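You operate a simulated robot arm through the tools that you are given. There is no shell and no other tool.

Carry out the task below with a simulated two-armed robot. There is one attempt and no reset: what you move stays moved.

TASK
Step the test pump up to 2, 4 and 6 bar and hold.
Fine: run the brass collar hand-tight and shut the green knob first; read the large gauge at each step; watch it five seconds at 6.

It is judged by the outcome, as a careful person would: the job done as asked, and still so three seconds after it is handed in. It fails if anything else is knocked over, pushed out of place, dropped, spilled or broken.

THE ROBOT
Two 7-joint arms with two-finger parallel grippers on one trunk that stands fixed in place. Base frame: the origin is at the foot of the trunk, x ahead of it, y to its left, z up. Readings come in m, degrees, newtons and seconds.
The left shoulder is at [0.05, 0.187, 1.135], the right one opposite. With the tool pointing down near the work surface each hand reaches from about 0.1 to 0.66 m from the base axis, measured 20 degrees to its own side. Payload 3.43 kg a hand.
The tool frame of a hand sits at the grasp point between the pads (the TCP): z along the fingers, y along the line on which they close. The tips reach 0.03 m beyond it. Largest opening 0.094 m; finger width 0.028, thickness 0.01; the body of the gripper, 0.05 by 0.096 m, starts 0.055 m behind the TCP.
Orientation is that of the tool frame in the base frame, as a unit quaternion [w, x, y, z]. With the fingers straight down and closing along the base's y, the tool's x points along the base's -x, its y along +y and its z along -z.

THE INTERFACE
- The arms move only by the tool apply_moves. It takes "left_series", "right_series" or both (then of equal length, played together; a hand with none holds still); each is a list of rows, each a list of 7 numbers: the turn, a rotation vector about the tool's x, y, z in units of 4 degrees (1.0 is 4 degrees), then the shift along the tool's x, y, z in units of 20 mm (1.0 is 20 mm), then the finger opening in m, from 0 to 0.094. In form: [[wx, wy, wz, dx, dy, dz, grip], ...]. A call has 1 to 20 rows; each row shifts and turns the commanded pose from where the row before left it, along the tool's axes as they then stand. A call with a number of a shift or a turn outside -1 to 1 is refused whole. A row lasts 0.2 s, in which the tool goes at most 0.05 m and 8.6 degrees; a call with a longer step from one row to the next is refused whole, and so is a gripper value outside its range. Where a pose cannot be reached the arm comes as near as it can. A force on the tool above 40 N (or 10 N above the force at the start of the call, whichever is more), or a blocked arm, ends the call early, and 0.2 s more pass. Each finger travels about 0.153 m/s and halts on what it meets, pressing with about 29 N; the grip force reading is that of the motor and also rises with nothing between the fingers. The clock runs only during rows and for 0.2 s after the last one: add rows that do not move to give the fingers time. The reply holds the time, the measured pose of the TCP, the force on the tool along the base axes, the opening and the grip force, in the units named above and with some noise, with the torque about the TCP (base axes, N m) and any sound that the robot's microphone picked up.
- Cameras (640 x 400 px; columns grow to the right, rows downward): "scene" is now at [0.1327, 0.0566, 1.3274]; the picture's right is [0.62, -0.78, 0.00], its down [-0.23, -0.18, -0.96] and it looks along [0.75, 0.59, -0.29] (base axes); focal length 225 px, centre (320, 200). "left" rides on the left gripper at [0.076, -0.014, -0.103] in its tool frame; the picture's right is [0.18, 0.98, 0.00], its down [-0.75, 0.14, -0.64] and it looks along [-0.63, 0.12, 0.77] (tool axes); focal length 243 px, centre (320, 200). "right" rides on the right gripper at [0.076, 0.014, -0.103] in its tool frame; the picture's right is [-0.18, 0.98, 0.00], its down [-0.75, -0.14, -0.64] and it looks along [-0.63, -0.12, 0.77] (tool axes); focal length 243 px, centre (320, 200).
- capture(camera): a new picture of that camera. The clock stands still meanwhile.
- raise_lower(by): slides the trunk up (or, below 0, down) by that many m; the arms and the scene camera ride with it, the base frame stays. It gives what a move gives, with no picture.
- turn_head(pan, tilt): turns the head with the scene camera to pan (to the left, within 80 degrees either way) and tilt (down, from -29 to 69), counted from straight ahead of the robot. It gives what a move gives.
- point_at(camera, pixels): for up to 12 pixels [column, row] of the newest picture of that camera ("zoom" is the newest enlarged one), the place [x, y, z] in the base frame of the surface seen there, good to about 0.002 m. The clock stands still meanwhile.
- inspect(camera, box): a new picture of the part [left, top, right, bottom] of that camera's present view, enlarged. The clock stands still meanwhile.
- hand_in(): hands the job in; it is judged then, once.

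Unless the task says otherwise, let go and move clear before handing in.

The tools are called by a JSON object that holds its "api" and its "payload". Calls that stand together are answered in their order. apply_moves: Moves the arms, as the interface text tells. Its arguments: {"type":"object","properties":{"left_series":{"type":"array","items":{"type":"array","items":{"type":"number"}}},"right_series":{"type":"array","items":{"type":"array","items":{"type":"number"}}}},"required":[]} The other tools are called the same way: raise_lower (by) moves the trunk up or down; turn_head (pan, tilt) turns the head that bears the scene camera; capture (camera) takes a picture; point_at (camera, pixels) gives the place of the surface under pixels of a picture; inspect (camera, box) takes an enlarged picture of a part of a camera's view; hand_in () hands the job in.

At the start:

```text
clock: 0.0
left_position: [0.2456, 0.3209, 1.2827]
left_tcp_rot: [0.0, -0.001, 1.0, 0.0]
left_wrist_force: [0.1, -0.5, -0.1]
left_wrist_torque: [0.03, 0.01, 0.0]
left_grip_width: 0.094
left_gripper_force: 0.1
right_position: [0.3396, 0.0261, 1.2093]
right_tcp_rot: [-0.001, 0.001, 1.0, 0.0]
right_wrist_force: [-0.1, 0.7, 0.4]
right_wrist_torque: [-0.03, -0.01, 0.02]
right_grip_width: 0.0942
right_gripper_force: 0.1
trunk travel left (down, up): [-0.35, 0.082]
head pan, tilt (commanded): [38.4, 17.0]
```

scene: 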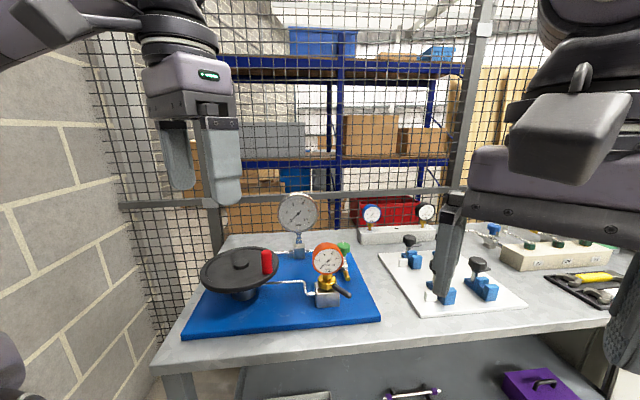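
right: 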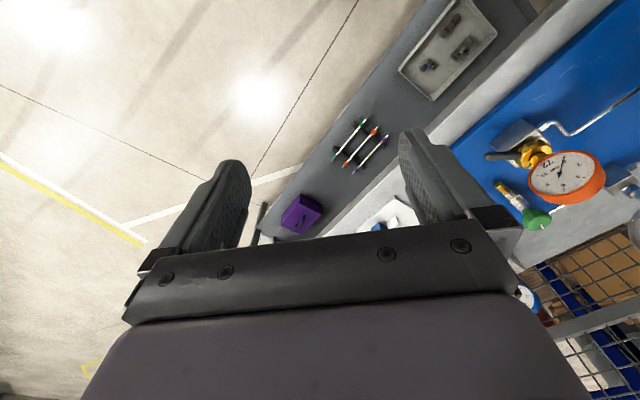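
left: 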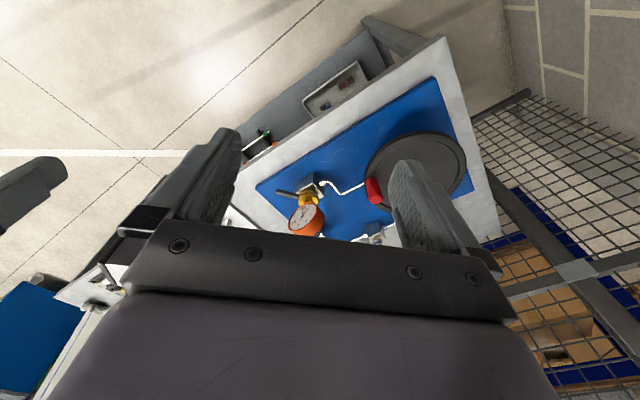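

The scene shows a blue-plate test pump with a black wheel with a red handle (267,262), a large grey gauge (298,213), an orange gauge (328,260), a green knob (344,246) and a brass collar (328,284). I'll enlarge these parts before moving.

{"api": "inspect", "payload": {"camera": "scene", "box": [180, 180, 400, 340]}}

{"api": "inspect", "payload": {"camera": "left", "box": [240, 80, 500, 260]}}

{"api": "inspect", "payload": {"camera": "right", "box": [460, 80, 640, 250]}}

```text
2.50 times, centred on (290, 260) of scene
```

zoom: 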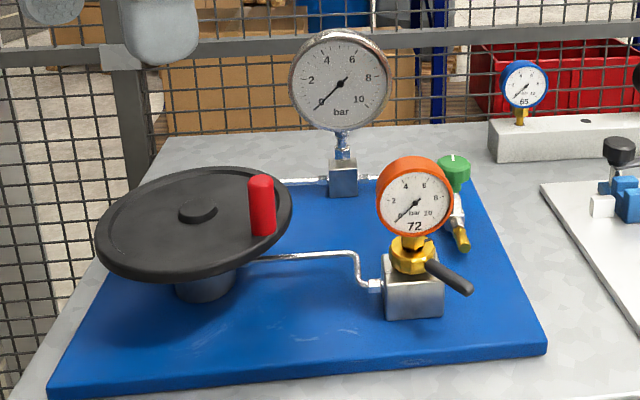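

```text
2.22 times, centred on (370, 170) of left
```

zoom: 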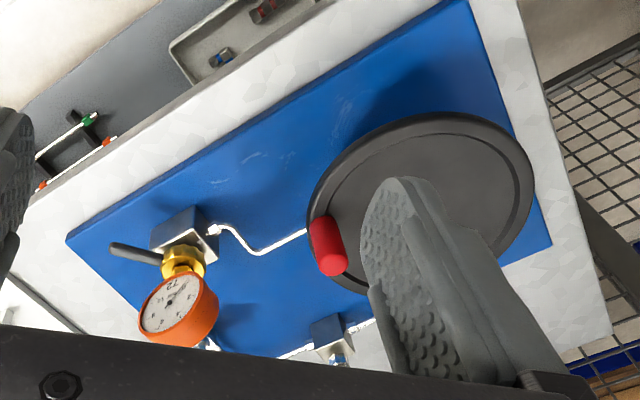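

```text
2.35 times, centred on (550, 165) of right
```

zoom: 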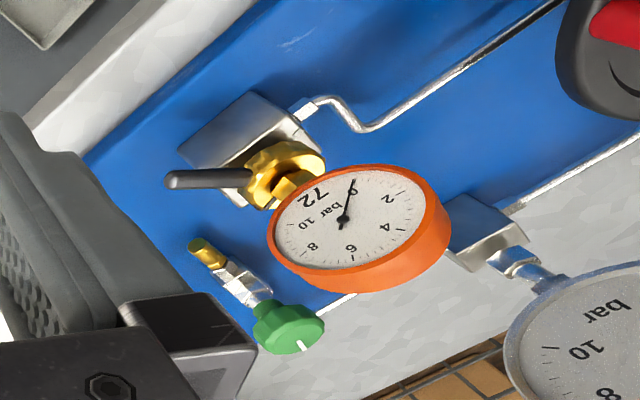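

The enlarged view shows the parts clearly: wheel with hub at (197,212), red handle (262,205), collar (412,253) with black lever (450,277), green knob (455,168), large gauge reading zero. Next I get 3D positions.

{"api": "inspect", "payload": {"camera": "scene", "box": [180, 180, 400, 340]}}

{"api": "point_at", "payload": {"camera": "zoom", "pixels": [[197, 210], [262, 180], [262, 228], [100, 240], [285, 190], [205, 170], [150, 275], [340, 85], [415, 200], [412, 258], [432, 268], [468, 290]]}}

{"api": "point_at", "payload": {"camera": "zoom", "pixels": [[454, 158], [455, 175], [458, 205], [461, 240], [412, 295], [412, 270], [396, 250], [300, 350], [545, 345], [60, 390], [343, 180], [200, 290]]}}

```text
2.50 times, centred on (290, 260) of scene
```

zoom: 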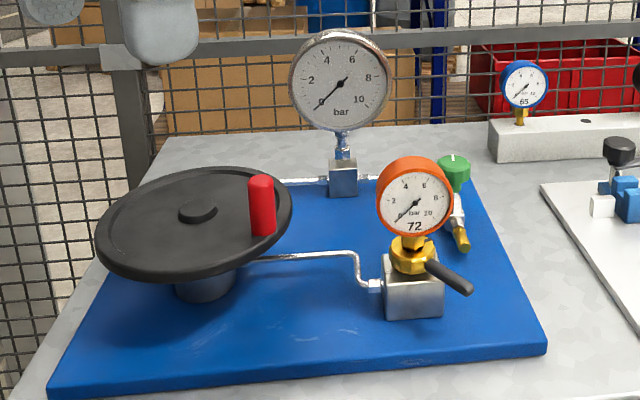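

```text
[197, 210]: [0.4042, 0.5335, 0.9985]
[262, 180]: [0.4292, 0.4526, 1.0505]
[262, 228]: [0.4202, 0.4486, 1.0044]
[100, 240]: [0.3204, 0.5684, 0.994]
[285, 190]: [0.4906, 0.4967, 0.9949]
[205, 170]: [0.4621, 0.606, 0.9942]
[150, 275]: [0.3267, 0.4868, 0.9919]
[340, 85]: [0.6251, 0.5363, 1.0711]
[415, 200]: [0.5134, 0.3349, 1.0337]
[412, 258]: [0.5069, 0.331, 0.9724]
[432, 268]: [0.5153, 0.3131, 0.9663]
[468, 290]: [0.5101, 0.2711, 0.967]
```

```text
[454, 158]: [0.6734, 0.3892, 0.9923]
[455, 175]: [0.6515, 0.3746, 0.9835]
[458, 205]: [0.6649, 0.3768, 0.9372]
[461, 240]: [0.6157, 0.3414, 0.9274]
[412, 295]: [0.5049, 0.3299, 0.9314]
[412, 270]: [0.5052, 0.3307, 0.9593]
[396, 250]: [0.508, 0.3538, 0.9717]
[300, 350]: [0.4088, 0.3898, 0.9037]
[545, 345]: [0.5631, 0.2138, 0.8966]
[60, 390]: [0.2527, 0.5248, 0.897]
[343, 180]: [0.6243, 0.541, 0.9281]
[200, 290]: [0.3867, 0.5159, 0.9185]
```

Positions are plausible: plate top z≈0.90, wheel hub ≈(0.404,0.534), handle ≈(0.43,0.452), knob ≈(0.66,0.38,0.99). I'll aim the head at the collar and knob for higher magnification of details.

{"api": "inspect", "payload": {"camera": "scene", "box": [295, 225, 375, 315]}}

{"api": "inspect", "payload": {"camera": "scene", "box": [268, 180, 332, 260]}}

{"api": "inspect", "payload": {"camera": "right", "box": [480, 110, 580, 250]}}

```text
4.44 times, centred on (335, 270) of scene
```

zoom: 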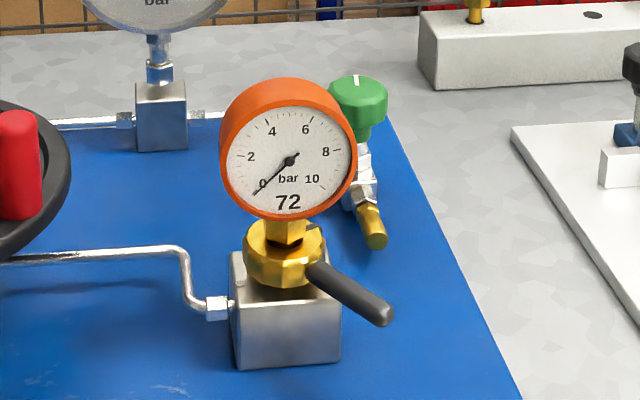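

```text
5.00 times, centred on (300, 220) of scene
```

zoom: 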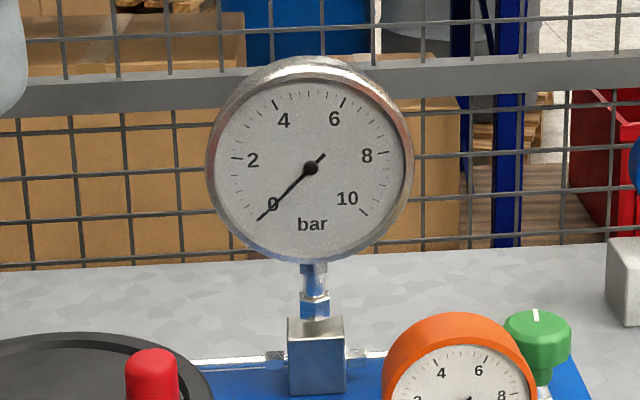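

```text
2.86 times, centred on (530, 180) of right
```

zoom: 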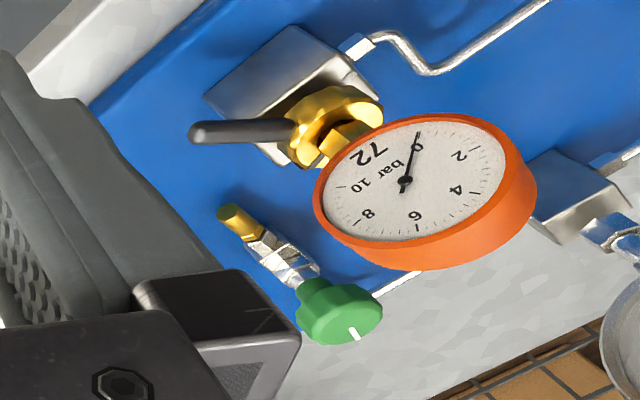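

The collar is an octagonal brass nut with a black lever pointing to the right (388,315 in the zoom), and the green knob has a white mark at its back edge (356,80). I'll bring the left hand high over the knob to look at it and to test reach.

{"api": "apply_moves", "payload": {"left_series": [[0, 0, 0, -0.9, 0.13, 0.3, 0.08], [0, 0, 0, -0.9, 0.13, 0.3, 0.08], [0, 0, 0, -0.9, 0.13, 0.3, 0.08], [0, 0, 0, -0.9, 0.13, 0.3, 0.08], [0, 0, 0, -0.9, 0.13, 0.3, 0.08], [0, 0, 0, -0.9, 0.13, 0.3, 0.08], [0, 0, 0, -0.9, 0.13, 0.3, 0.08], [0, 0, 0, -0.9, 0.13, 0.3, 0.08], [0, 0, 0, -0.9, 0.13, 0.3, 0.08], [0, 0, 0, -0.9, 0.13, 0.3, 0.08], [0, 0, 0, -0.9, 0.13, 0.3, 0.08], [0, 0, 0, -0.9, 0.13, 0.3, 0.08], [0, 0, 0, -0.9, 0.13, 0.3, 0.08], [0, 0, 0, -0.9, 0.13, 0.3, 0.08], [0, 0, 0, -0.9, 0.13, 0.3, 0.08], [0, 0, 0, -0.9, 0.13, 0.3, 0.08]]}}

{"api": "capture", "payload": {"camera": "left"}}

{"api": "capture", "payload": {"camera": "scene"}}

```text
clock: 3.4
left_position: [0.5352, 0.3642, 1.1871]
left_tcp_rot: [0.0, -0.002, 1.0, 0.0]
left_wrist_force: [-0.2, -0.5, -0.4]
left_wrist_torque: [-0.03, 0.0, 0.0]
left_grip_width: 0.0801
left_gripper_force: 0.0
right_position: [0.3403, 0.0266, 1.2109]
right_tcp_rot: [0.0, -0.001, 1.0, 0.0]
right_wrist_force: [0.0, 0.4, -0.6]
right_wrist_torque: [-0.05, 0.0, -0.02]
right_grip_width: 0.0939
right_gripper_force: 0.0
trunk travel left (down, up): [-0.35, 0.082]
head pan, tilt (commanded): [38.4, 17.0]
```

```text
taken
```

left: 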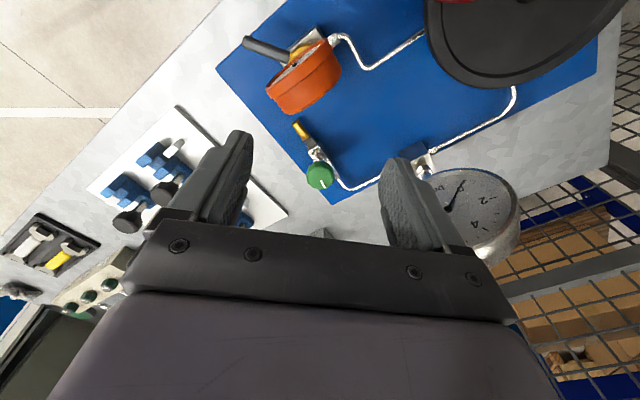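

```text
taken
```

scene: 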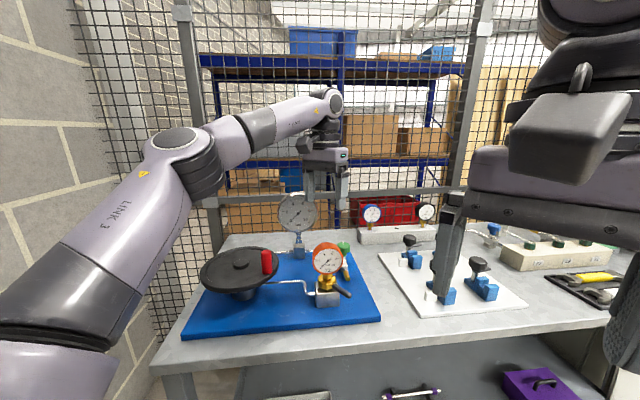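

In the left view the knob is at (319,175), with the orange gauge at (303,75) and the large gauge's face right (485,210). I'll zoom in on the knob and get precise points.

{"api": "inspect", "payload": {"camera": "left", "box": [270, 100, 370, 210]}}

{"api": "inspect", "payload": {"camera": "left", "box": [230, 20, 350, 120]}}

{"api": "point_at", "payload": {"camera": "left", "pixels": [[319, 175], [330, 175], [320, 183], [313, 170], [322, 166], [318, 156], [300, 130], [265, 45], [300, 50], [480, 220], [455, 175], [422, 165]]}}

```text
3.64 times, centred on (320, 155) of left
```

zoom: 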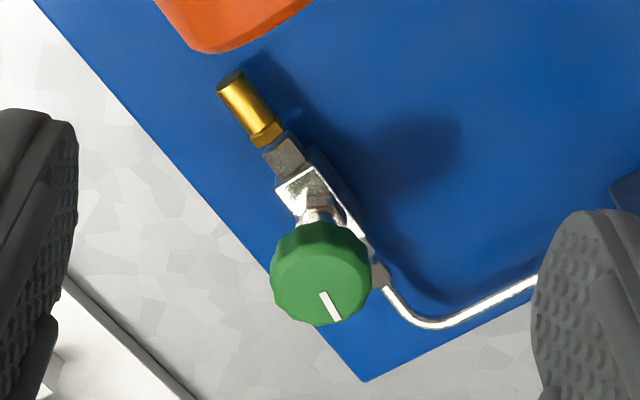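

```text
4.00 times, centred on (290, 70) of left
```

zoom: 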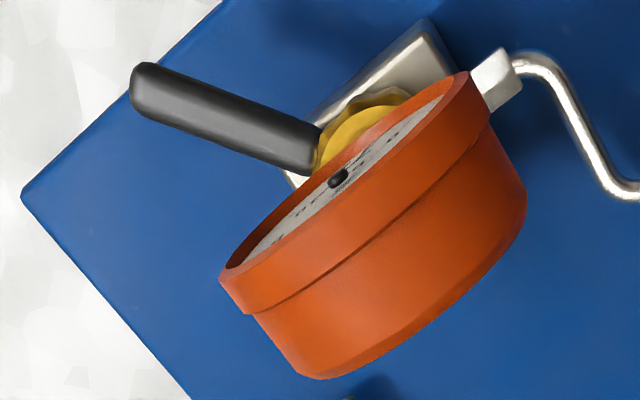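

```text
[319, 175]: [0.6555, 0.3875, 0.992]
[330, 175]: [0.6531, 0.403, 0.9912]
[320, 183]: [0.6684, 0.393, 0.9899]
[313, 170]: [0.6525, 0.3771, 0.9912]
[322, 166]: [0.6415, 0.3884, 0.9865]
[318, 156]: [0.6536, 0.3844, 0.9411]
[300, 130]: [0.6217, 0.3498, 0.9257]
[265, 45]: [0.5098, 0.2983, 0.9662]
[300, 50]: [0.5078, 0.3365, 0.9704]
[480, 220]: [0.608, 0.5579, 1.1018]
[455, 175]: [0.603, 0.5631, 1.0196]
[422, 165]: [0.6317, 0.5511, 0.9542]
```

The knob top centre is about (0.660,0.390,0.992), about 40 mm wide, with its white mark pointing away and slightly right. I'll move above it at z≈1.09 to test vertical reach.

{"api": "apply_moves", "payload": {"left_series": [[0, 0, 0, -0.78, 0.16, 0.5, 0.08], [0, 0, 0, -0.78, 0.16, 0.5, 0.08], [0, 0, 0, -0.78, 0.16, 0.5, 0.08], [0, 0, 0, -0.78, 0.16, 0.5, 0.08], [0, 0, 0, -0.78, 0.16, 0.5, 0.08], [0, 0, 0, -0.78, 0.16, 0.5, 0.08], [0, 0, 0, -0.78, 0.16, 0.5, 0.08], [0, 0, 0, -0.78, 0.16, 0.5, 0.08], [0, 0, 0, 0, 0, 0, 0.08]]}}

{"api": "capture", "payload": {"camera": "left"}}

{"api": "capture", "payload": {"camera": "scene"}}

```text
clock: 5.4
left_position: [0.5745, 0.3818, 1.0892]
left_tcp_rot: [0.0, -0.002, 1.0, 0.0]
left_wrist_force: [0.2, -0.3, 0.2]
left_wrist_torque: [0.03, 0.03, -0.02]
left_grip_width: 0.08
left_gripper_force: 0.1
left hand out of reach, approached as far as the arm can: row 1, 2, 3, 4, 5, 6, 7, 8
right_position: [0.3403, 0.0251, 1.2113]
right_tcp_rot: [0.0, 0.0, 1.0, -0.001]
right_wrist_force: [-0.4, 0.5, 0.4]
right_wrist_torque: [0.01, -0.02, 0.02]
right_grip_width: 0.0939
right_gripper_force: 0.3
trunk travel left (down, up): [-0.35, 0.082]
head pan, tilt (commanded): [38.4, 17.0]
```

```text
taken
```

left: 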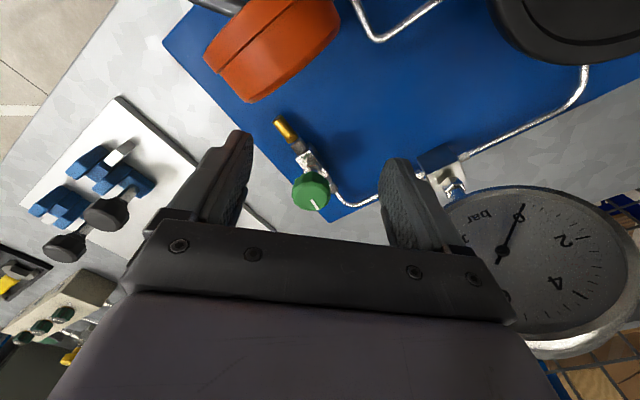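

```text
taken
```

scene: 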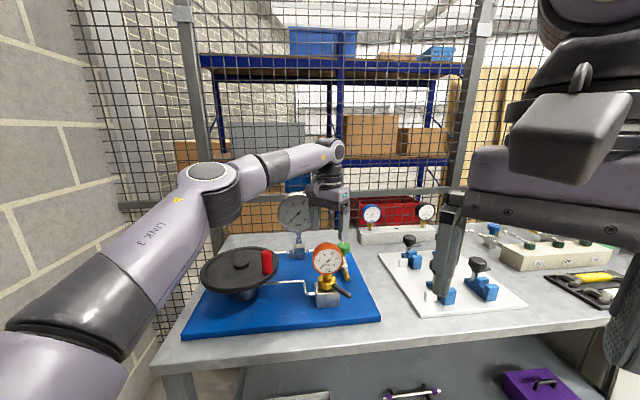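

The vertical tool stops short at x=0.575, so I need to lean the fingers forward. I'll yaw about 18° left to line up with the shoulder and tilt the fingers forward about 36°, staying well above the knob.

{"api": "apply_moves", "payload": {"left_series": [[0, 0, -0.9, 0, 0, 0, 0.08], [0, 0, -0.9, 0, 0, 0, 0.08], [0, 0, -0.9, 0, 0, 0, 0.08], [0, 0, -0.9, 0, 0, 0, 0.08], [0, 0, -0.9, 0, 0, 0, 0.08], [0, -1, 0, 0, 0, 0, 0.08], [0, -1, 0, 0, 0, 0, 0.08], [0, -1, 0, 0, 0, 0, 0.08], [0, -1, 0, 0, 0, 0, 0.08], [0, -1, 0, 0, 0, 0, 0.08]]}}

{"api": "capture", "payload": {"camera": "scene"}}

{"api": "capture", "payload": {"camera": "left"}}

```text
clock: 7.6
left_position: [0.5746, 0.382, 1.09]
left_tcp_rot: [0.173, -0.155, 0.972, 0.027]
left_wrist_force: [0.5, -0.1, 0.6]
left_wrist_torque: [0.0, 0.02, 0.01]
left_grip_width: 0.08
left_gripper_force: 0.0
right_position: [0.34, 0.0262, 1.2106]
right_tcp_rot: [-0.001, -0.001, 1.0, 0.0]
right_wrist_force: [0.3, 0.3, -0.9]
right_wrist_torque: [0.05, 0.0, -0.01]
right_grip_width: 0.094
right_gripper_force: 0.1
trunk travel left (down, up): [-0.35, 0.082]
head pan, tilt (commanded): [38.4, 17.0]
```

```text
taken
```

scene: 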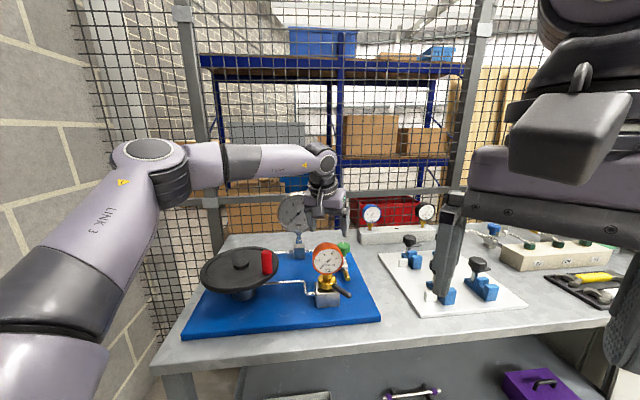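

```text
taken
```

left: 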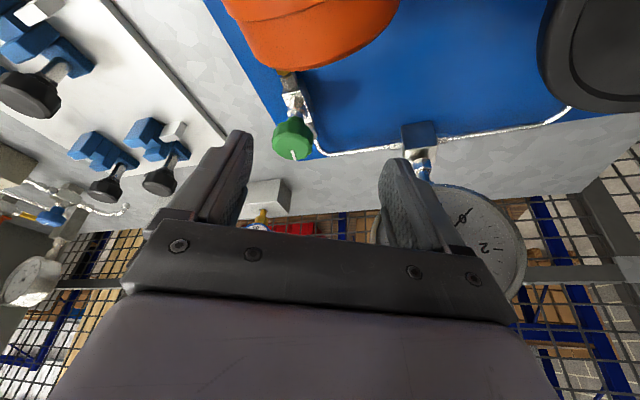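

The commanded pose follows the reachable one, and the tilt works (20° now). I'll tilt another 20° and move to a pre-grasp point behind and above the knob.

{"api": "apply_moves", "payload": {"left_series": [[0, -1, 0, 0, 0, 0, 0.07], [0, -1, 0, 0, 0, 0, 0.07], [0, -1, 0, 0, 0, 0, 0.07], [0, -1, 0, 0, 0, 0, 0.07], [0, -1, 0, 0, 0, 0, 0.07], [0, 0, 0, 0.06, -0.2, 0.46, 0.07], [0, 0, 0, 0.06, -0.19, 0.46, 0.07], [0, 0, 0, 0.06, -0.19, 0.46, 0.07], [0, 0, 0, 0.06, -0.18, 0.46, 0.07], [0, 0, 0, 0.04, -0.18, 0.46, 0.07]]}}

{"api": "capture", "payload": {"camera": "scene"}}

{"api": "capture", "payload": {"camera": "left"}}

```text
clock: 9.8
left_position: [0.6046, 0.3704, 1.0519]
left_tcp_rot: [0.338, -0.148, 0.928, 0.053]
left_wrist_force: [-0.2, -0.6, -0.1]
left_wrist_torque: [-0.01, -0.01, 0.02]
left_grip_width: 0.0703
left_gripper_force: 0.1
right_position: [0.3403, 0.0255, 1.209]
right_tcp_rot: [-0.001, 0.0, 1.0, 0.0]
right_wrist_force: [1.0, 0.1, -0.4]
right_wrist_torque: [0.03, -0.01, -0.03]
right_grip_width: 0.0941
right_gripper_force: 0.0
trunk travel left (down, up): [-0.35, 0.082]
head pan, tilt (commanded): [38.4, 17.0]
```

```text
taken
```

scene: 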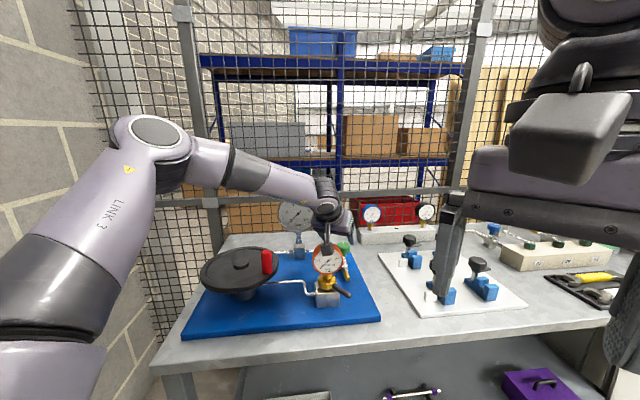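

```text
taken
```

left: 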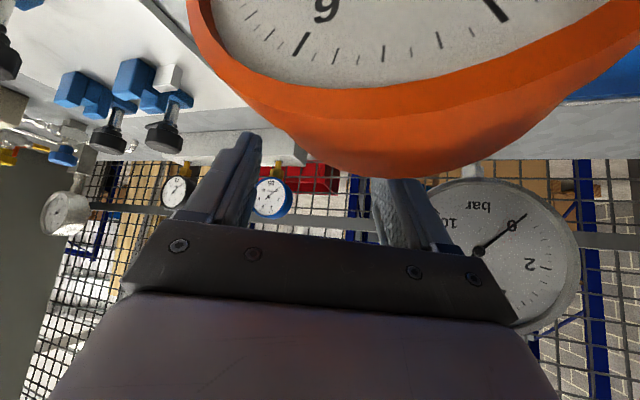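

The left camera is now right beside the orange gauge (large rim at (400,130)), so clearance there matters. I'll zoom the scene view to check how close the hand is to the orange gauge.

{"api": "inspect", "payload": {"camera": "scene", "box": [270, 160, 390, 310]}}

{"api": "point_at", "payload": {"camera": "left", "pixels": [[400, 150], [320, 110], [250, 80], [600, 60], [380, 175], [200, 20]]}}

{"api": "inspect", "payload": {"camera": "right", "box": [460, 80, 640, 250]}}

```text
2.67 times, centred on (330, 235) of scene
```

zoom: 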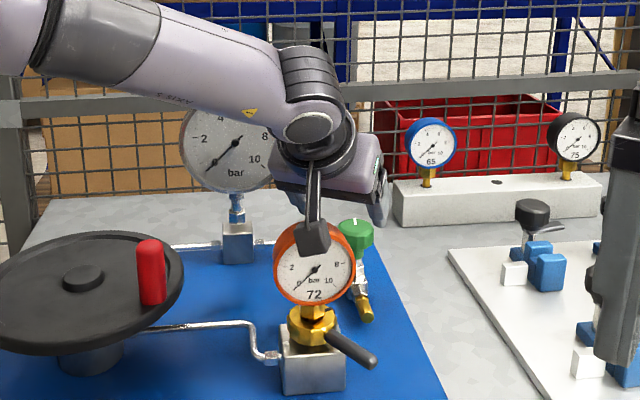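

```text
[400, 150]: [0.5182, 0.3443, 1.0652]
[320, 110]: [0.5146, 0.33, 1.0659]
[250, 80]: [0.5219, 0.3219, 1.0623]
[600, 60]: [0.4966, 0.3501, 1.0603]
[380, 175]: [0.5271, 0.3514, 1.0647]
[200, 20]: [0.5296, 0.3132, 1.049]
```

```text
2.35 times, centred on (550, 165) of right
```

zoom: 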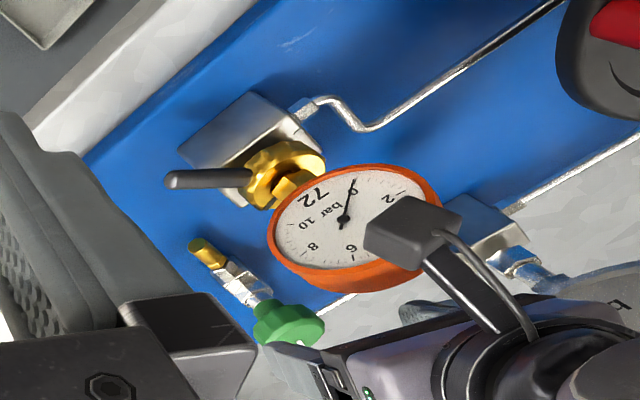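

The camera bracket hangs just above the orange gauge (right zoom, (400,230)), so this approach is unsafe. I'll lift straight up, then spin the hand about its own axis so the bracket sits on the upper side.

{"api": "apply_moves", "payload": {"left_series": [[0, 0, 0, -0.4, 0, -0.48, 0.07], [0, 0, 0, -0.4, 0, -0.48, 0.07], [0, 0, 0, -0.4, 0, -0.48, 0.07], [0, 0, 0, -0.4, 0, -0.48, 0.07], [0, 0, 0, -0.4, 0, -0.48, 0.07], [0, 0, -1, 0, 0, 0, 0.07], [0, 0, -1, 0, 0, 0, 0.07], [0, 0, -1, 0, 0, 0, 0.07], [0, 0, -1, 0, 0, 0, 0.07], [0, 0, -1, 0, 0, 0, 0.07], [0, 0, -1, 0, 0, 0, 0.07], [0, 0, -1, 0, 0, 0, 0.07], [0, 0, -1, 0, 0, 0, 0.07], [0, 0, -1, 0, 0, 0, 0.07], [0, 0, -1, 0, 0, 0, 0.07]]}}

{"api": "capture", "payload": {"camera": "scene"}}

```text
clock: 13.0
left_position: [0.6049, 0.3719, 1.1142]
left_tcp_rot: [0.336, -0.457, 0.821, -0.066]
left_wrist_force: [-0.4, -0.2, 0.3]
left_wrist_torque: [0.01, -0.01, -0.01]
left_grip_width: 0.07
left_gripper_force: 0.1
right_position: [0.3408, 0.0257, 1.2105]
right_tcp_rot: [0.0, 0.0, 1.0, 0.0]
right_wrist_force: [0.2, -0.4, 0.1]
right_wrist_torque: [0.01, 0.02, 0.05]
right_grip_width: 0.0942
right_gripper_force: 0.1
trunk travel left (down, up): [-0.35, 0.082]
head pan, tilt (commanded): [38.4, 17.0]
```

```text
taken
```

scene: 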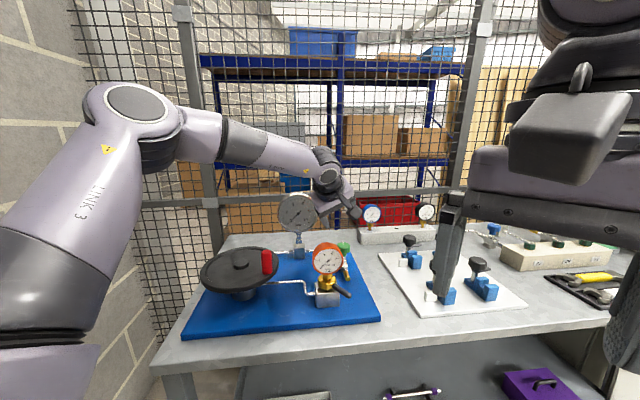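

The lift and first 40° of spin went freely with no contact. I'll continue the spin.

{"api": "apply_moves", "payload": {"left_series": [[0, 0, -1, 0, 0, 0, 0.07], [0, 0, -1, 0, 0, 0, 0.07], [0, 0, -1, 0, 0, 0, 0.07], [0, 0, -1, 0, 0, 0, 0.07], [0, 0, -1, 0, 0, 0, 0.07], [0, 0, -1, 0, 0, 0, 0.07], [0, 0, -1, 0, 0, 0, 0.07], [0, 0, -1, 0, 0, 0, 0.07], [0, 0, -1, 0, 0, 0, 0.07], [0, 0, -1, 0, 0, 0, 0.07], [0, 0, -1, 0, 0, 0, 0.07], [0, 0, -1, 0, 0, 0, 0.07], [0, 0, -1, 0, 0, 0, 0.07], [0, 0, -1, 0, 0, 0, 0.07], [0, 0, -1, 0, 0, 0, 0.07]]}}

{"api": "capture", "payload": {"camera": "scene"}}

```text
clock: 16.2
left_position: [0.6044, 0.3721, 1.1137]
left_tcp_rot: [-0.256, 0.807, -0.483, 0.224]
left_wrist_force: [-0.2, 0.0, -0.7]
left_wrist_torque: [0.02, -0.01, 0.01]
left_grip_width: 0.0699
left_gripper_force: 0.1
right_position: [0.3404, 0.0266, 1.21]
right_tcp_rot: [0.0, 0.0, 1.0, 0.001]
right_wrist_force: [0.1, -0.5, 0.7]
right_wrist_torque: [-0.01, 0.02, 0.01]
right_grip_width: 0.0938
right_gripper_force: 0.1
trunk travel left (down, up): [-0.35, 0.082]
head pan, tilt (commanded): [38.4, 17.0]
```

```text
taken
```

scene: 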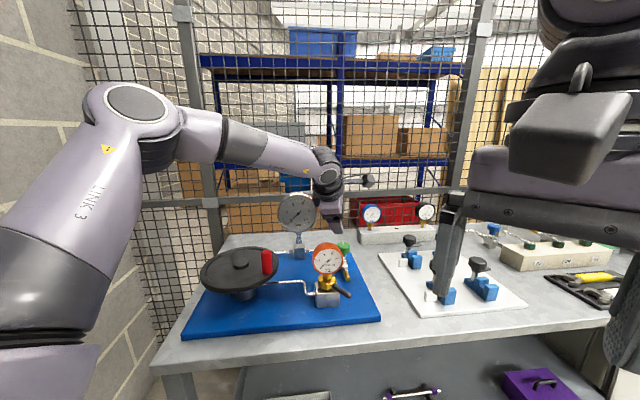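

Rotated 100° freely. I'll finish the remaining 80°.

{"api": "apply_moves", "payload": {"left_series": [[0, 0, -1, 0, 0, 0, 0.07], [0, 0, -1, 0, 0, 0, 0.07], [0, 0, -1, 0, 0, 0, 0.07], [0, 0, -1, 0, 0, 0, 0.07], [0, 0, -1, 0, 0, 0, 0.07], [0, 0, -1, 0, 0, 0, 0.07], [0, 0, -1, 0, 0, 0, 0.07], [0, 0, -1, 0, 0, 0, 0.07], [0, 0, -1, 0, 0, 0, 0.07], [0, 0, -1, 0, 0, 0, 0.07], [0, 0, -1, 0, 0, 0, 0.07], [0, 0, -1, 0, 0, 0, 0.07], [0, 0, -1, 0, 0, 0, 0.07], [0, 0, -1, 0, 0, 0, 0.07], [0, 0, -1, 0, 0, 0, 0.07], [0, 0, -1, 0, 0, 0, 0.07], [0, 0, -1, 0, 0, 0, 0.07], [0, 0, -1, 0, 0, 0, 0.07], [0, 0, -1, 0, 0, 0, 0.07], [0, 0, -1, 0, 0, 0, 0.07]]}}

{"api": "capture", "payload": {"camera": "scene"}}

{"api": "capture", "payload": {"camera": "left"}}

```text
clock: 20.4
left_position: [0.6042, 0.3708, 1.1139]
left_tcp_rot: [-0.053, 0.928, 0.148, 0.338]
left_wrist_force: [0.9, 0.3, -0.5]
left_wrist_torque: [-0.01, -0.04, 0.02]
left_grip_width: 0.07
left_gripper_force: 0.0
right_position: [0.3407, 0.026, 1.2094]
right_tcp_rot: [-0.001, 0.0, 1.0, 0.0]
right_wrist_force: [-0.5, -0.5, 0.1]
right_wrist_torque: [0.0, -0.01, 0.03]
right_grip_width: 0.094
right_gripper_force: 0.1
trunk travel left (down, up): [-0.35, 0.082]
head pan, tilt (commanded): [38.4, 17.0]
```

```text
taken
```

scene: 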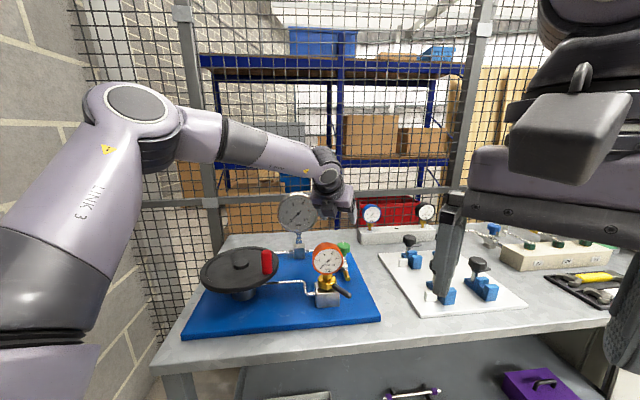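

```text
taken
```

left: 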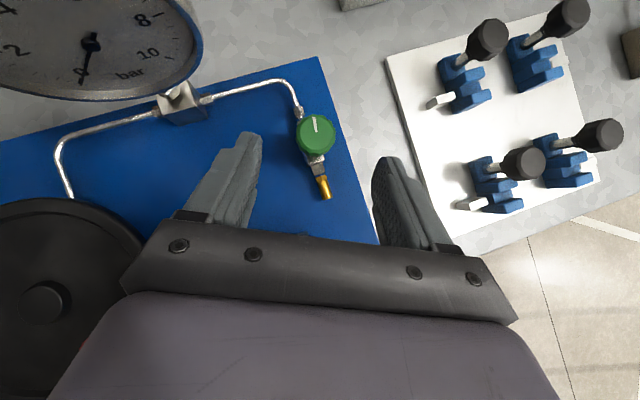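

Now the camera looks down over the fingers: knob at (316,134), mark pointing away. I'll get precise knob edges from this nicer view.

{"api": "inspect", "payload": {"camera": "left", "box": [276, 100, 356, 210]}}

{"api": "point_at", "payload": {"camera": "left", "pixels": [[316, 134], [316, 120], [300, 134], [331, 134], [316, 146], [305, 122], [316, 118], [318, 157], [318, 170], [325, 195], [310, 165], [302, 118]]}}

```text
3.64 times, centred on (316, 155) of left
```

zoom: 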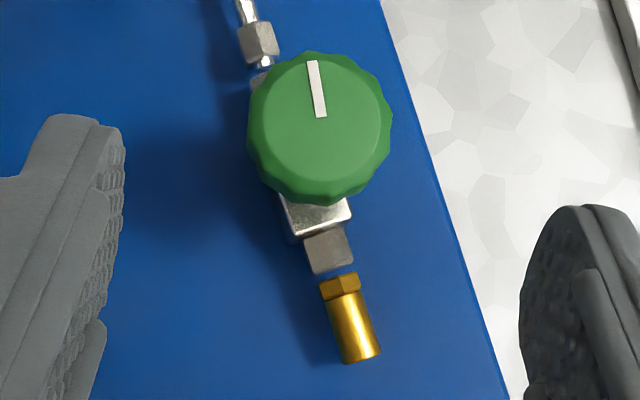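

```text
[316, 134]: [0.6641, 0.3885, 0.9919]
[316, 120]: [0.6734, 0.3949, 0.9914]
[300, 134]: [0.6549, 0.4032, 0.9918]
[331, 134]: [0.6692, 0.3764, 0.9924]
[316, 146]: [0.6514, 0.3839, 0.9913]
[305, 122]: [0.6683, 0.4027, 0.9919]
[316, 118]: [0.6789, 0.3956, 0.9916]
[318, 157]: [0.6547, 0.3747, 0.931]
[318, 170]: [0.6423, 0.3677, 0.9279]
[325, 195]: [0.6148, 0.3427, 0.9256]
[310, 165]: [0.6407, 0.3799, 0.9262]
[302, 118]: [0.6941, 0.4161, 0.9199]
```

Knob centre ≈(0.664,0.389), top z 0.992, radius ≈19 mm, mark azimuth ≈28°. I'll swing the hand 40° counter-clockwise about the vertical so that I have room for a clockwise stroke, then move to pre-grasp.

{"api": "apply_moves", "payload": {"left_series": [[0.643, 0, -0.766, 0, 0, 0, 0.07], [0.643, 0, -0.766, 0, 0, 0, 0.07], [0.643, 0, -0.766, 0, 0, 0, 0.07], [0.643, 0, -0.766, 0, 0, 0, 0.07], [0.643, 0, -0.766, 0, 0, 0, 0.07], [0.643, 0, -0.766, 0, 0, 0, 0.07], [0.643, 0, -0.766, 0, 0, 0, 0.07], [0.643, 0, -0.766, 0, 0, 0, 0.07], [0.643, 0, -0.766, 0, 0, 0, 0.07], [0.643, 0, -0.766, 0, 0, 0, 0.07], [0, 0, 0, -0.49, 0.41, 0.4, 0.07], [0, 0, 0, -0.49, 0.41, 0.4, 0.07], [0, 0, 0, -0.49, 0.41, 0.4, 0.07], [0, 0, 0, -0.49, 0.41, 0.4, 0.07], [0, 0, 0, -0.49, 0.41, 0.4, 0.07]]}}

{"api": "capture", "payload": {"camera": "scene"}}

{"api": "capture", "payload": {"camera": "left"}}

```text
clock: 23.6
left_position: [0.6047, 0.3588, 1.0535]
left_tcp_rot: [-0.166, 0.821, 0.457, 0.3]
left_wrist_force: [-0.7, -0.3, -0.9]
left_wrist_torque: [0.02, -0.02, -0.01]
left_grip_width: 0.0699
left_gripper_force: 0.0
left hand out of reach, approached as far as the arm can: row 12, 13, 14, 15
right_position: [0.3403, 0.0266, 1.2099]
right_tcp_rot: [0.0, -0.001, 1.0, 0.0]
right_wrist_force: [0.4, 0.0, -1.2]
right_wrist_torque: [-0.03, 0.02, 0.02]
right_grip_width: 0.094
right_gripper_force: 0.1
trunk travel left (down, up): [-0.35, 0.082]
head pan, tilt (commanded): [38.4, 17.0]
```

```text
taken
```

scene: 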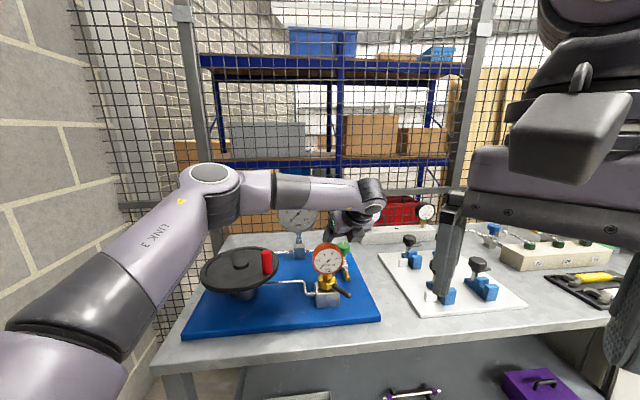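

```text
taken
```

left: 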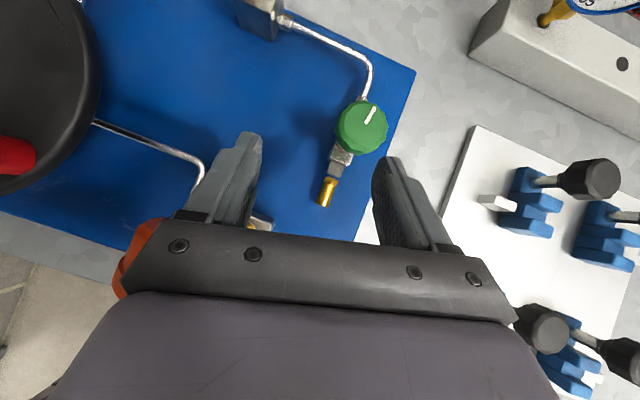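

With the hand swung to 58° the arm halts at x=0.605, so this yaw doesn't reach at this height. I'll raise the trunk 0.08 m, which brings the shoulder level with the wrist and should allow a smaller tilt.

{"api": "raise_lower", "payload": {"by": 0.08}}

{"api": "apply_moves", "payload": {"left_series": [[0, -1, 0, 0, 0, 0, 0.07], [0, -1, 0, 0, 0, 0, 0.07], [0, -1, 0, 0, 0, 0, 0.07], [0, -1, 0, 0, 0, 0, 0.07]]}}

{"api": "capture", "payload": {"camera": "left"}}

```text
clock: 24.8
left_position: [0.6026, 0.3574, 1.1337]
left_tcp_rot: [-0.166, 0.822, 0.456, 0.3]
left_wrist_force: [0.4, 0.4, -0.8]
left_wrist_torque: [0.02, 0.03, 0.01]
left_grip_width: 0.0702
left_gripper_force: 0.1
right_position: [0.341, 0.0261, 1.2896]
right_tcp_rot: [0.0, 0.0, 1.0, 0.0]
right_wrist_force: [0.5, -0.2, 1.0]
right_wrist_torque: [0.0, -0.03, 0.01]
right_grip_width: 0.0943
right_gripper_force: 0.0
trunk travel left (down, up): [-0.43, 0.002]
head pan, tilt (commanded): [38.4, 17.0]
```

```text
clock: 25.8
left_position: [0.5996, 0.3584, 1.1331]
left_tcp_rot: [-0.099, 0.856, 0.475, 0.182]
left_wrist_force: [0.5, 0.5, 0.2]
left_wrist_torque: [0.01, 0.0, -0.03]
left_grip_width: 0.0699
left_gripper_force: 0.0
right_position: [0.341, 0.0263, 1.2899]
right_tcp_rot: [0.0, 0.0, 1.0, 0.0]
right_wrist_force: [-0.8, 0.4, -0.6]
right_wrist_torque: [-0.02, -0.03, 0.01]
right_grip_width: 0.094
right_gripper_force: 0.1
trunk travel left (down, up): [-0.43, 0.002]
head pan, tilt (commanded): [38.4, 17.0]
```

```text
taken
```

left: 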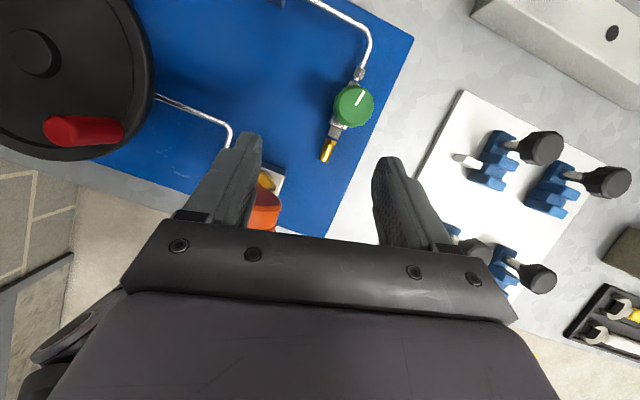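

Tilt is now 24° at yaw 58°. I'll try moving to the pre-grasp point ~70 mm back from the knob.

{"api": "apply_moves", "payload": {"left_series": [[0, 0, 0, -0.05, 0.317, 0.67, 0.07], [0, 0, 0, -0.05, 0.317, 0.67, 0.07], [0, 0, 0, -0.05, 0.317, 0.67, 0.07], [0, 0, 0, -0.05, 0.317, 0.67, 0.07], [0, 0, 0, -0.05, 0.317, 0.67, 0.07], [0, 0, 0, -0.05, 0.317, 0.67, 0.07]]}}

{"api": "capture", "payload": {"camera": "left"}}

{"api": "capture", "payload": {"camera": "scene"}}

```text
clock: 27.2
left_position: [0.5984, 0.3793, 1.0657]
left_tcp_rot: [-0.099, 0.855, 0.474, 0.183]
left_wrist_force: [-1.1, 0.5, -0.3]
left_wrist_torque: [-0.02, 0.02, 0.03]
left_grip_width: 0.0701
left_gripper_force: 0.0
left hand out of reach, approached as far as the arm can: row 1, 2, 3, 4, 5, 6
right_position: [0.3391, 0.0255, 1.2896]
right_tcp_rot: [0.0, -0.001, 1.0, -0.001]
right_wrist_force: [0.0, -0.8, -0.7]
right_wrist_torque: [0.01, 0.02, 0.02]
right_grip_width: 0.0939
right_gripper_force: 0.0
trunk travel left (down, up): [-0.43, 0.002]
head pan, tilt (commanded): [38.4, 17.0]
```

```text
taken
```

left: 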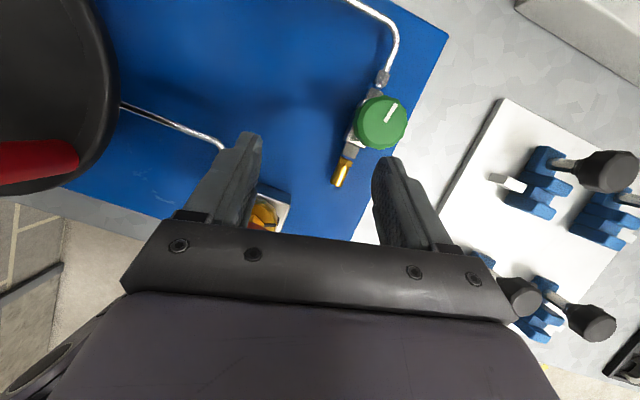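

```text
taken
```

scene: 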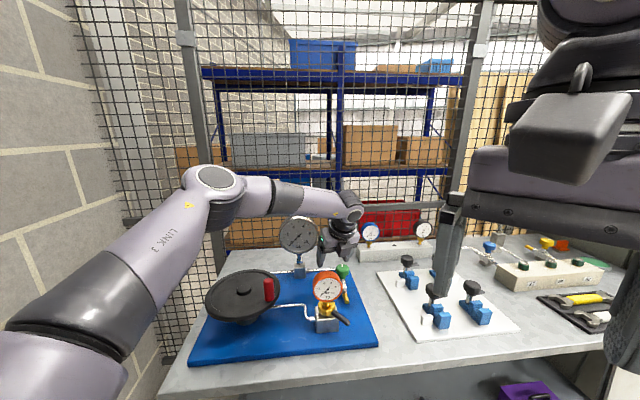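

The arm again stops at x≈0.598 though the elbow still looks bent in the scene view (elbow (215,180), wrist (350,210)). I'll measure points on the arm to understand the limit.

{"api": "point_at", "payload": {"camera": "scene", "pixels": [[215, 178], [225, 205], [260, 197], [300, 200], [340, 205], [352, 215], [345, 240], [130, 250], [60, 300], [180, 210], [320, 245], [330, 260]]}}

```text
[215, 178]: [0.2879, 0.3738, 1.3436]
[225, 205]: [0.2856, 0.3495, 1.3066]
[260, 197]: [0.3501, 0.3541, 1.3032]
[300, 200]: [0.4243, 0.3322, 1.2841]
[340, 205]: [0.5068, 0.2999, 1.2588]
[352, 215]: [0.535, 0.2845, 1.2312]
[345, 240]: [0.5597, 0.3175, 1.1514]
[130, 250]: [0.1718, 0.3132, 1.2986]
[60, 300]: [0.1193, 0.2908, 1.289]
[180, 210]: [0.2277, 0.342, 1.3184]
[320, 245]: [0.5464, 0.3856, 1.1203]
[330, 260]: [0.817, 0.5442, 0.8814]
```

The elbow is still bent about 66°, so it's a wrist-angle limit at yaw 58° rather than true extension. I'll lift 40 mm, swing back clockwise to yaw ≈18°, and test reach there.

{"api": "apply_moves", "payload": {"left_series": [[0, 0, 0, 0.406, 0, -0.914, 0.07], [0, 0, 0, 0.406, 0, -0.914, 0.07], [-0.406, 0, 0.914, 0, 0, 0, 0.07], [-0.406, 0, 0.914, 0, 0, 0, 0.07], [-0.406, 0, 0.914, 0, 0, 0, 0.07], [-0.406, 0, 0.914, 0, 0, 0, 0.07], [-0.406, 0, 0.914, 0, 0, 0, 0.07], [-0.406, 0, 0.914, 0, 0, 0, 0.07], [-0.406, 0, 0.914, 0, 0, 0, 0.07], [-0.406, 0, 0.914, 0, 0, 0, 0.07], [-0.406, 0, 0.914, 0, 0, 0, 0.07], [-0.406, 0, 0.914, 0, 0, 0, 0.07]]}}

```text
clock: 29.8
left_position: [0.5994, 0.3786, 1.1059]
left_tcp_rot: [-0.032, 0.966, 0.152, 0.205]
left_wrist_force: [0.7, -0.1, 0.0]
left_wrist_torque: [0.01, 0.0, 0.01]
left_grip_width: 0.0701
left_gripper_force: 0.0
right_position: [0.3407, 0.0258, 1.2905]
right_tcp_rot: [-0.001, 0.0, 1.0, 0.001]
right_wrist_force: [0.0, -0.1, -0.4]
right_wrist_torque: [0.03, 0.01, -0.02]
right_grip_width: 0.094
right_gripper_force: 0.0
trunk travel left (down, up): [-0.43, 0.002]
head pan, tilt (commanded): [38.4, 17.0]
```

Yaw is 18° and tilt 24° now. I'll test moving to the pre-grasp point.

{"api": "apply_moves", "payload": {"left_series": [[0, 0, 0, 0.087, 0.102, 0.695, 0.07], [0, 0, 0, 0.087, 0.102, 0.695, 0.07], [0, 0, 0, 0.087, 0.102, 0.695, 0.07], [0, 0, 0, 0.087, 0.102, 0.695, 0.07], [0, 0, 0, 0.087, 0.102, 0.695, 0.07]]}}

{"api": "capture", "payload": {"camera": "left"}}

```text
clock: 31.0
left_position: [0.6357, 0.382, 1.0445]
left_tcp_rot: [-0.032, 0.966, 0.153, 0.206]
left_wrist_force: [0.5, -0.7, 0.5]
left_wrist_torque: [0.0, 0.03, -0.02]
left_grip_width: 0.0699
left_gripper_force: 0.0
right_position: [0.3409, 0.0255, 1.29]
right_tcp_rot: [0.0, 0.0, 1.0, 0.0]
right_wrist_force: [-0.7, 0.5, -0.6]
right_wrist_torque: [-0.01, 0.01, -0.02]
right_grip_width: 0.0944
right_gripper_force: 0.0
trunk travel left (down, up): [-0.43, 0.002]
head pan, tilt (commanded): [38.4, 17.0]
```

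```text
taken
```

left: 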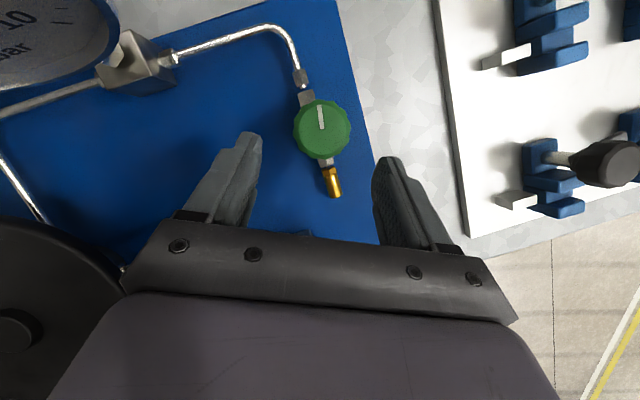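

The pre-grasp pose is reached and the knob (322,128) sits between the fingers. I'll try a further 20° counter-clockwise here to widen the stroke.

{"api": "apply_moves", "payload": {"left_series": [[0.406, 0, -0.914, -0.016, 0.12, 0, 0.07], [0.406, 0, -0.914, -0.016, 0.12, 0, 0.07], [0.406, 0, -0.914, -0.016, 0.12, 0, 0.07], [0.406, 0, -0.914, -0.016, 0.12, 0, 0.07], [0.406, 0, -0.914, -0.016, 0.12, 0, 0.07]]}}

{"api": "capture", "payload": {"camera": "left"}}

```text
clock: 32.2
left_position: [0.6185, 0.3737, 1.0511]
left_tcp_rot: [-0.067, 0.925, 0.319, 0.197]
left_wrist_force: [0.9, 0.5, -0.5]
left_wrist_torque: [0.01, 0.04, 0.03]
left_grip_width: 0.07
left_gripper_force: 0.0
left hand out of reach, approached as far as the arm can: row 2, 3, 4, 5
right_position: [0.3408, 0.0249, 1.2901]
right_tcp_rot: [0.0, 0.001, 1.0, 0.001]
right_wrist_force: [0.2, -0.5, 0.8]
right_wrist_torque: [0.01, 0.0, -0.01]
right_grip_width: 0.0939
right_gripper_force: 0.0
trunk travel left (down, up): [-0.43, 0.002]
head pan, tilt (commanded): [38.4, 17.0]
```

```text
taken
```

left: 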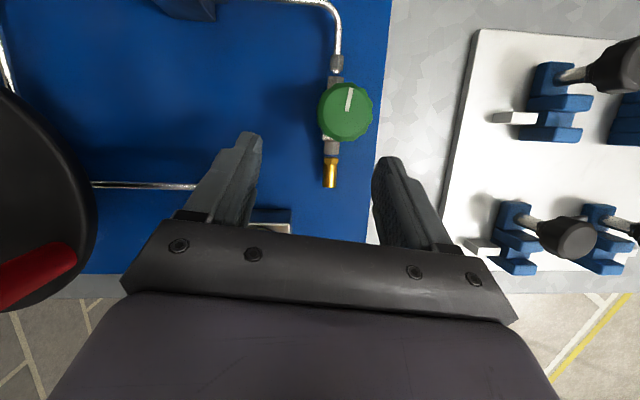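

Counter-clockwise beyond ~22° doesn't reach, so I'll use strokes from yaw ≈18° clockwise. I'll go back to 18° and rehearse a 60° clockwise swing in the air about the knob's axis.

{"api": "apply_moves", "payload": {"left_series": [[-0.406, 0, 0.914, 0.154, 0.034, 0.124, 0.07], [-0.406, 0, 0.914, 0.154, 0.034, 0.124, 0.07], [-0.406, 0, 0.914, 0.154, 0.034, 0.124, 0.07], [-0.406, 0, 0.914, 0.154, 0.034, 0.124, 0.07], [-0.406, 0, 0.914, 0.154, 0.034, 0.124, 0.07], [-0.406, 0, 0.914, 0, -0.099, 0, 0.07], [-0.406, 0, 0.914, 0, -0.099, 0, 0.07], [-0.406, 0, 0.914, 0, -0.099, 0, 0.07], [-0.406, 0, 0.914, 0, -0.099, 0, 0.07], [-0.406, 0, 0.914, 0, -0.099, 0, 0.07], [-0.406, 0, 0.914, 0, -0.099, 0, 0.07], [-0.406, 0, 0.914, 0, -0.099, 0, 0.07], [-0.406, 0, 0.914, 0, -0.099, 0, 0.07]]}}

{"api": "capture", "payload": {"camera": "left"}}

{"api": "capture", "payload": {"camera": "scene"}}

```text
clock: 35.0
left_position: [0.6375, 0.3962, 1.0454]
left_tcp_rot: [0.025, 0.971, -0.121, 0.207]
left_wrist_force: [-0.8, 0.0, -0.8]
left_wrist_torque: [-0.03, 0.01, 0.03]
left_grip_width: 0.0702
left_gripper_force: 0.1
right_position: [0.3399, 0.027, 1.2904]
right_tcp_rot: [0.0, 0.0, 1.0, 0.0]
right_wrist_force: [-0.7, -0.1, -0.1]
right_wrist_torque: [0.01, 0.01, 0.0]
right_grip_width: 0.094
right_gripper_force: 0.1
trunk travel left (down, up): [-0.43, 0.002]
head pan, tilt (commanded): [38.4, 17.0]
```

```text
taken
```

left: 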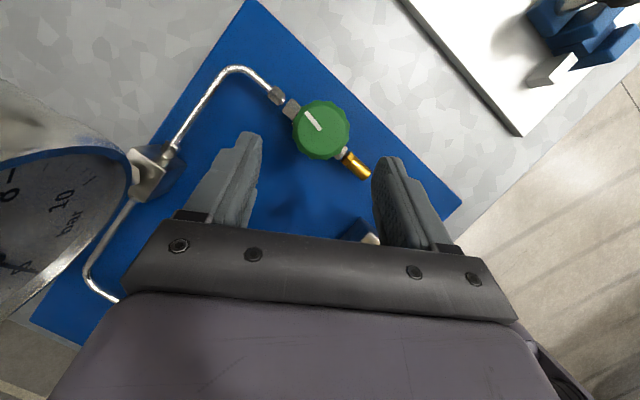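

```text
taken
```

scene: 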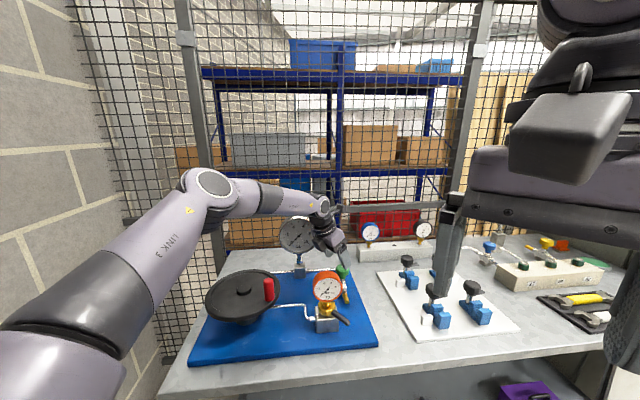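

The swing to −14° is fully reachable with clearances fine. I'll rehearse 32° further.

{"api": "apply_moves", "payload": {"left_series": [[-0.406, 0, 0.914, 0, -0.099, 0, 0.07], [-0.406, 0, 0.914, 0, -0.099, 0, 0.07], [-0.406, 0, 0.914, 0, -0.099, 0, 0.07], [-0.406, 0, 0.914, 0, -0.099, 0, 0.07], [-0.406, 0, 0.914, 0, -0.099, 0, 0.07], [-0.406, 0, 0.914, 0, -0.099, 0, 0.07], [-0.406, 0, 0.914, 0, -0.099, 0, 0.07], [-0.406, 0, 0.914, 0, -0.099, 0, 0.07]]}}

{"api": "capture", "payload": {"camera": "left"}}

{"api": "inspect", "payload": {"camera": "scene", "box": [250, 180, 390, 320]}}

```text
clock: 36.8
left_position: [0.6176, 0.4064, 1.0538]
left_tcp_rot: [0.08, 0.9, -0.383, 0.192]
left_wrist_force: [-0.4, 0.2, 0.0]
left_wrist_torque: [-0.01, -0.03, 0.01]
left_grip_width: 0.0699
left_gripper_force: 0.1
left hand out of reach, approached as far as the arm can: row 3, 4, 5, 6, 7, 8
right_position: [0.3398, 0.0257, 1.29]
right_tcp_rot: [0.0, -0.001, 1.0, 0.0]
right_wrist_force: [1.3, 0.1, 0.1]
right_wrist_torque: [-0.02, 0.01, -0.01]
right_grip_width: 0.0941
right_gripper_force: 0.0
trunk travel left (down, up): [-0.43, 0.002]
head pan, tilt (commanded): [38.4, 17.0]
```

```text
taken
```

left: 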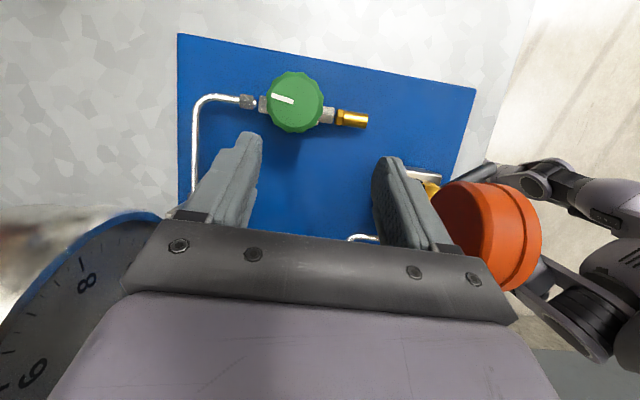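

```text
2.86 times, centred on (320, 250) of scene
```

zoom: 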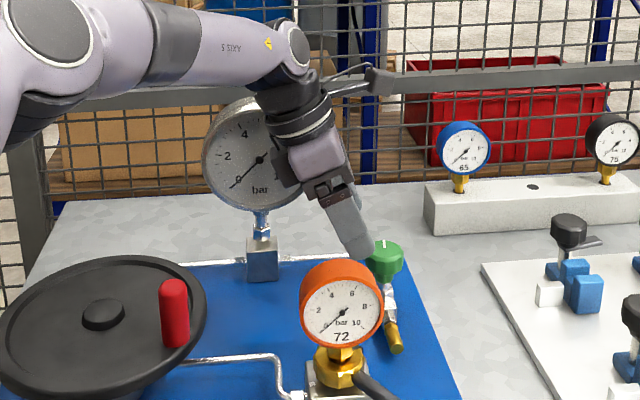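

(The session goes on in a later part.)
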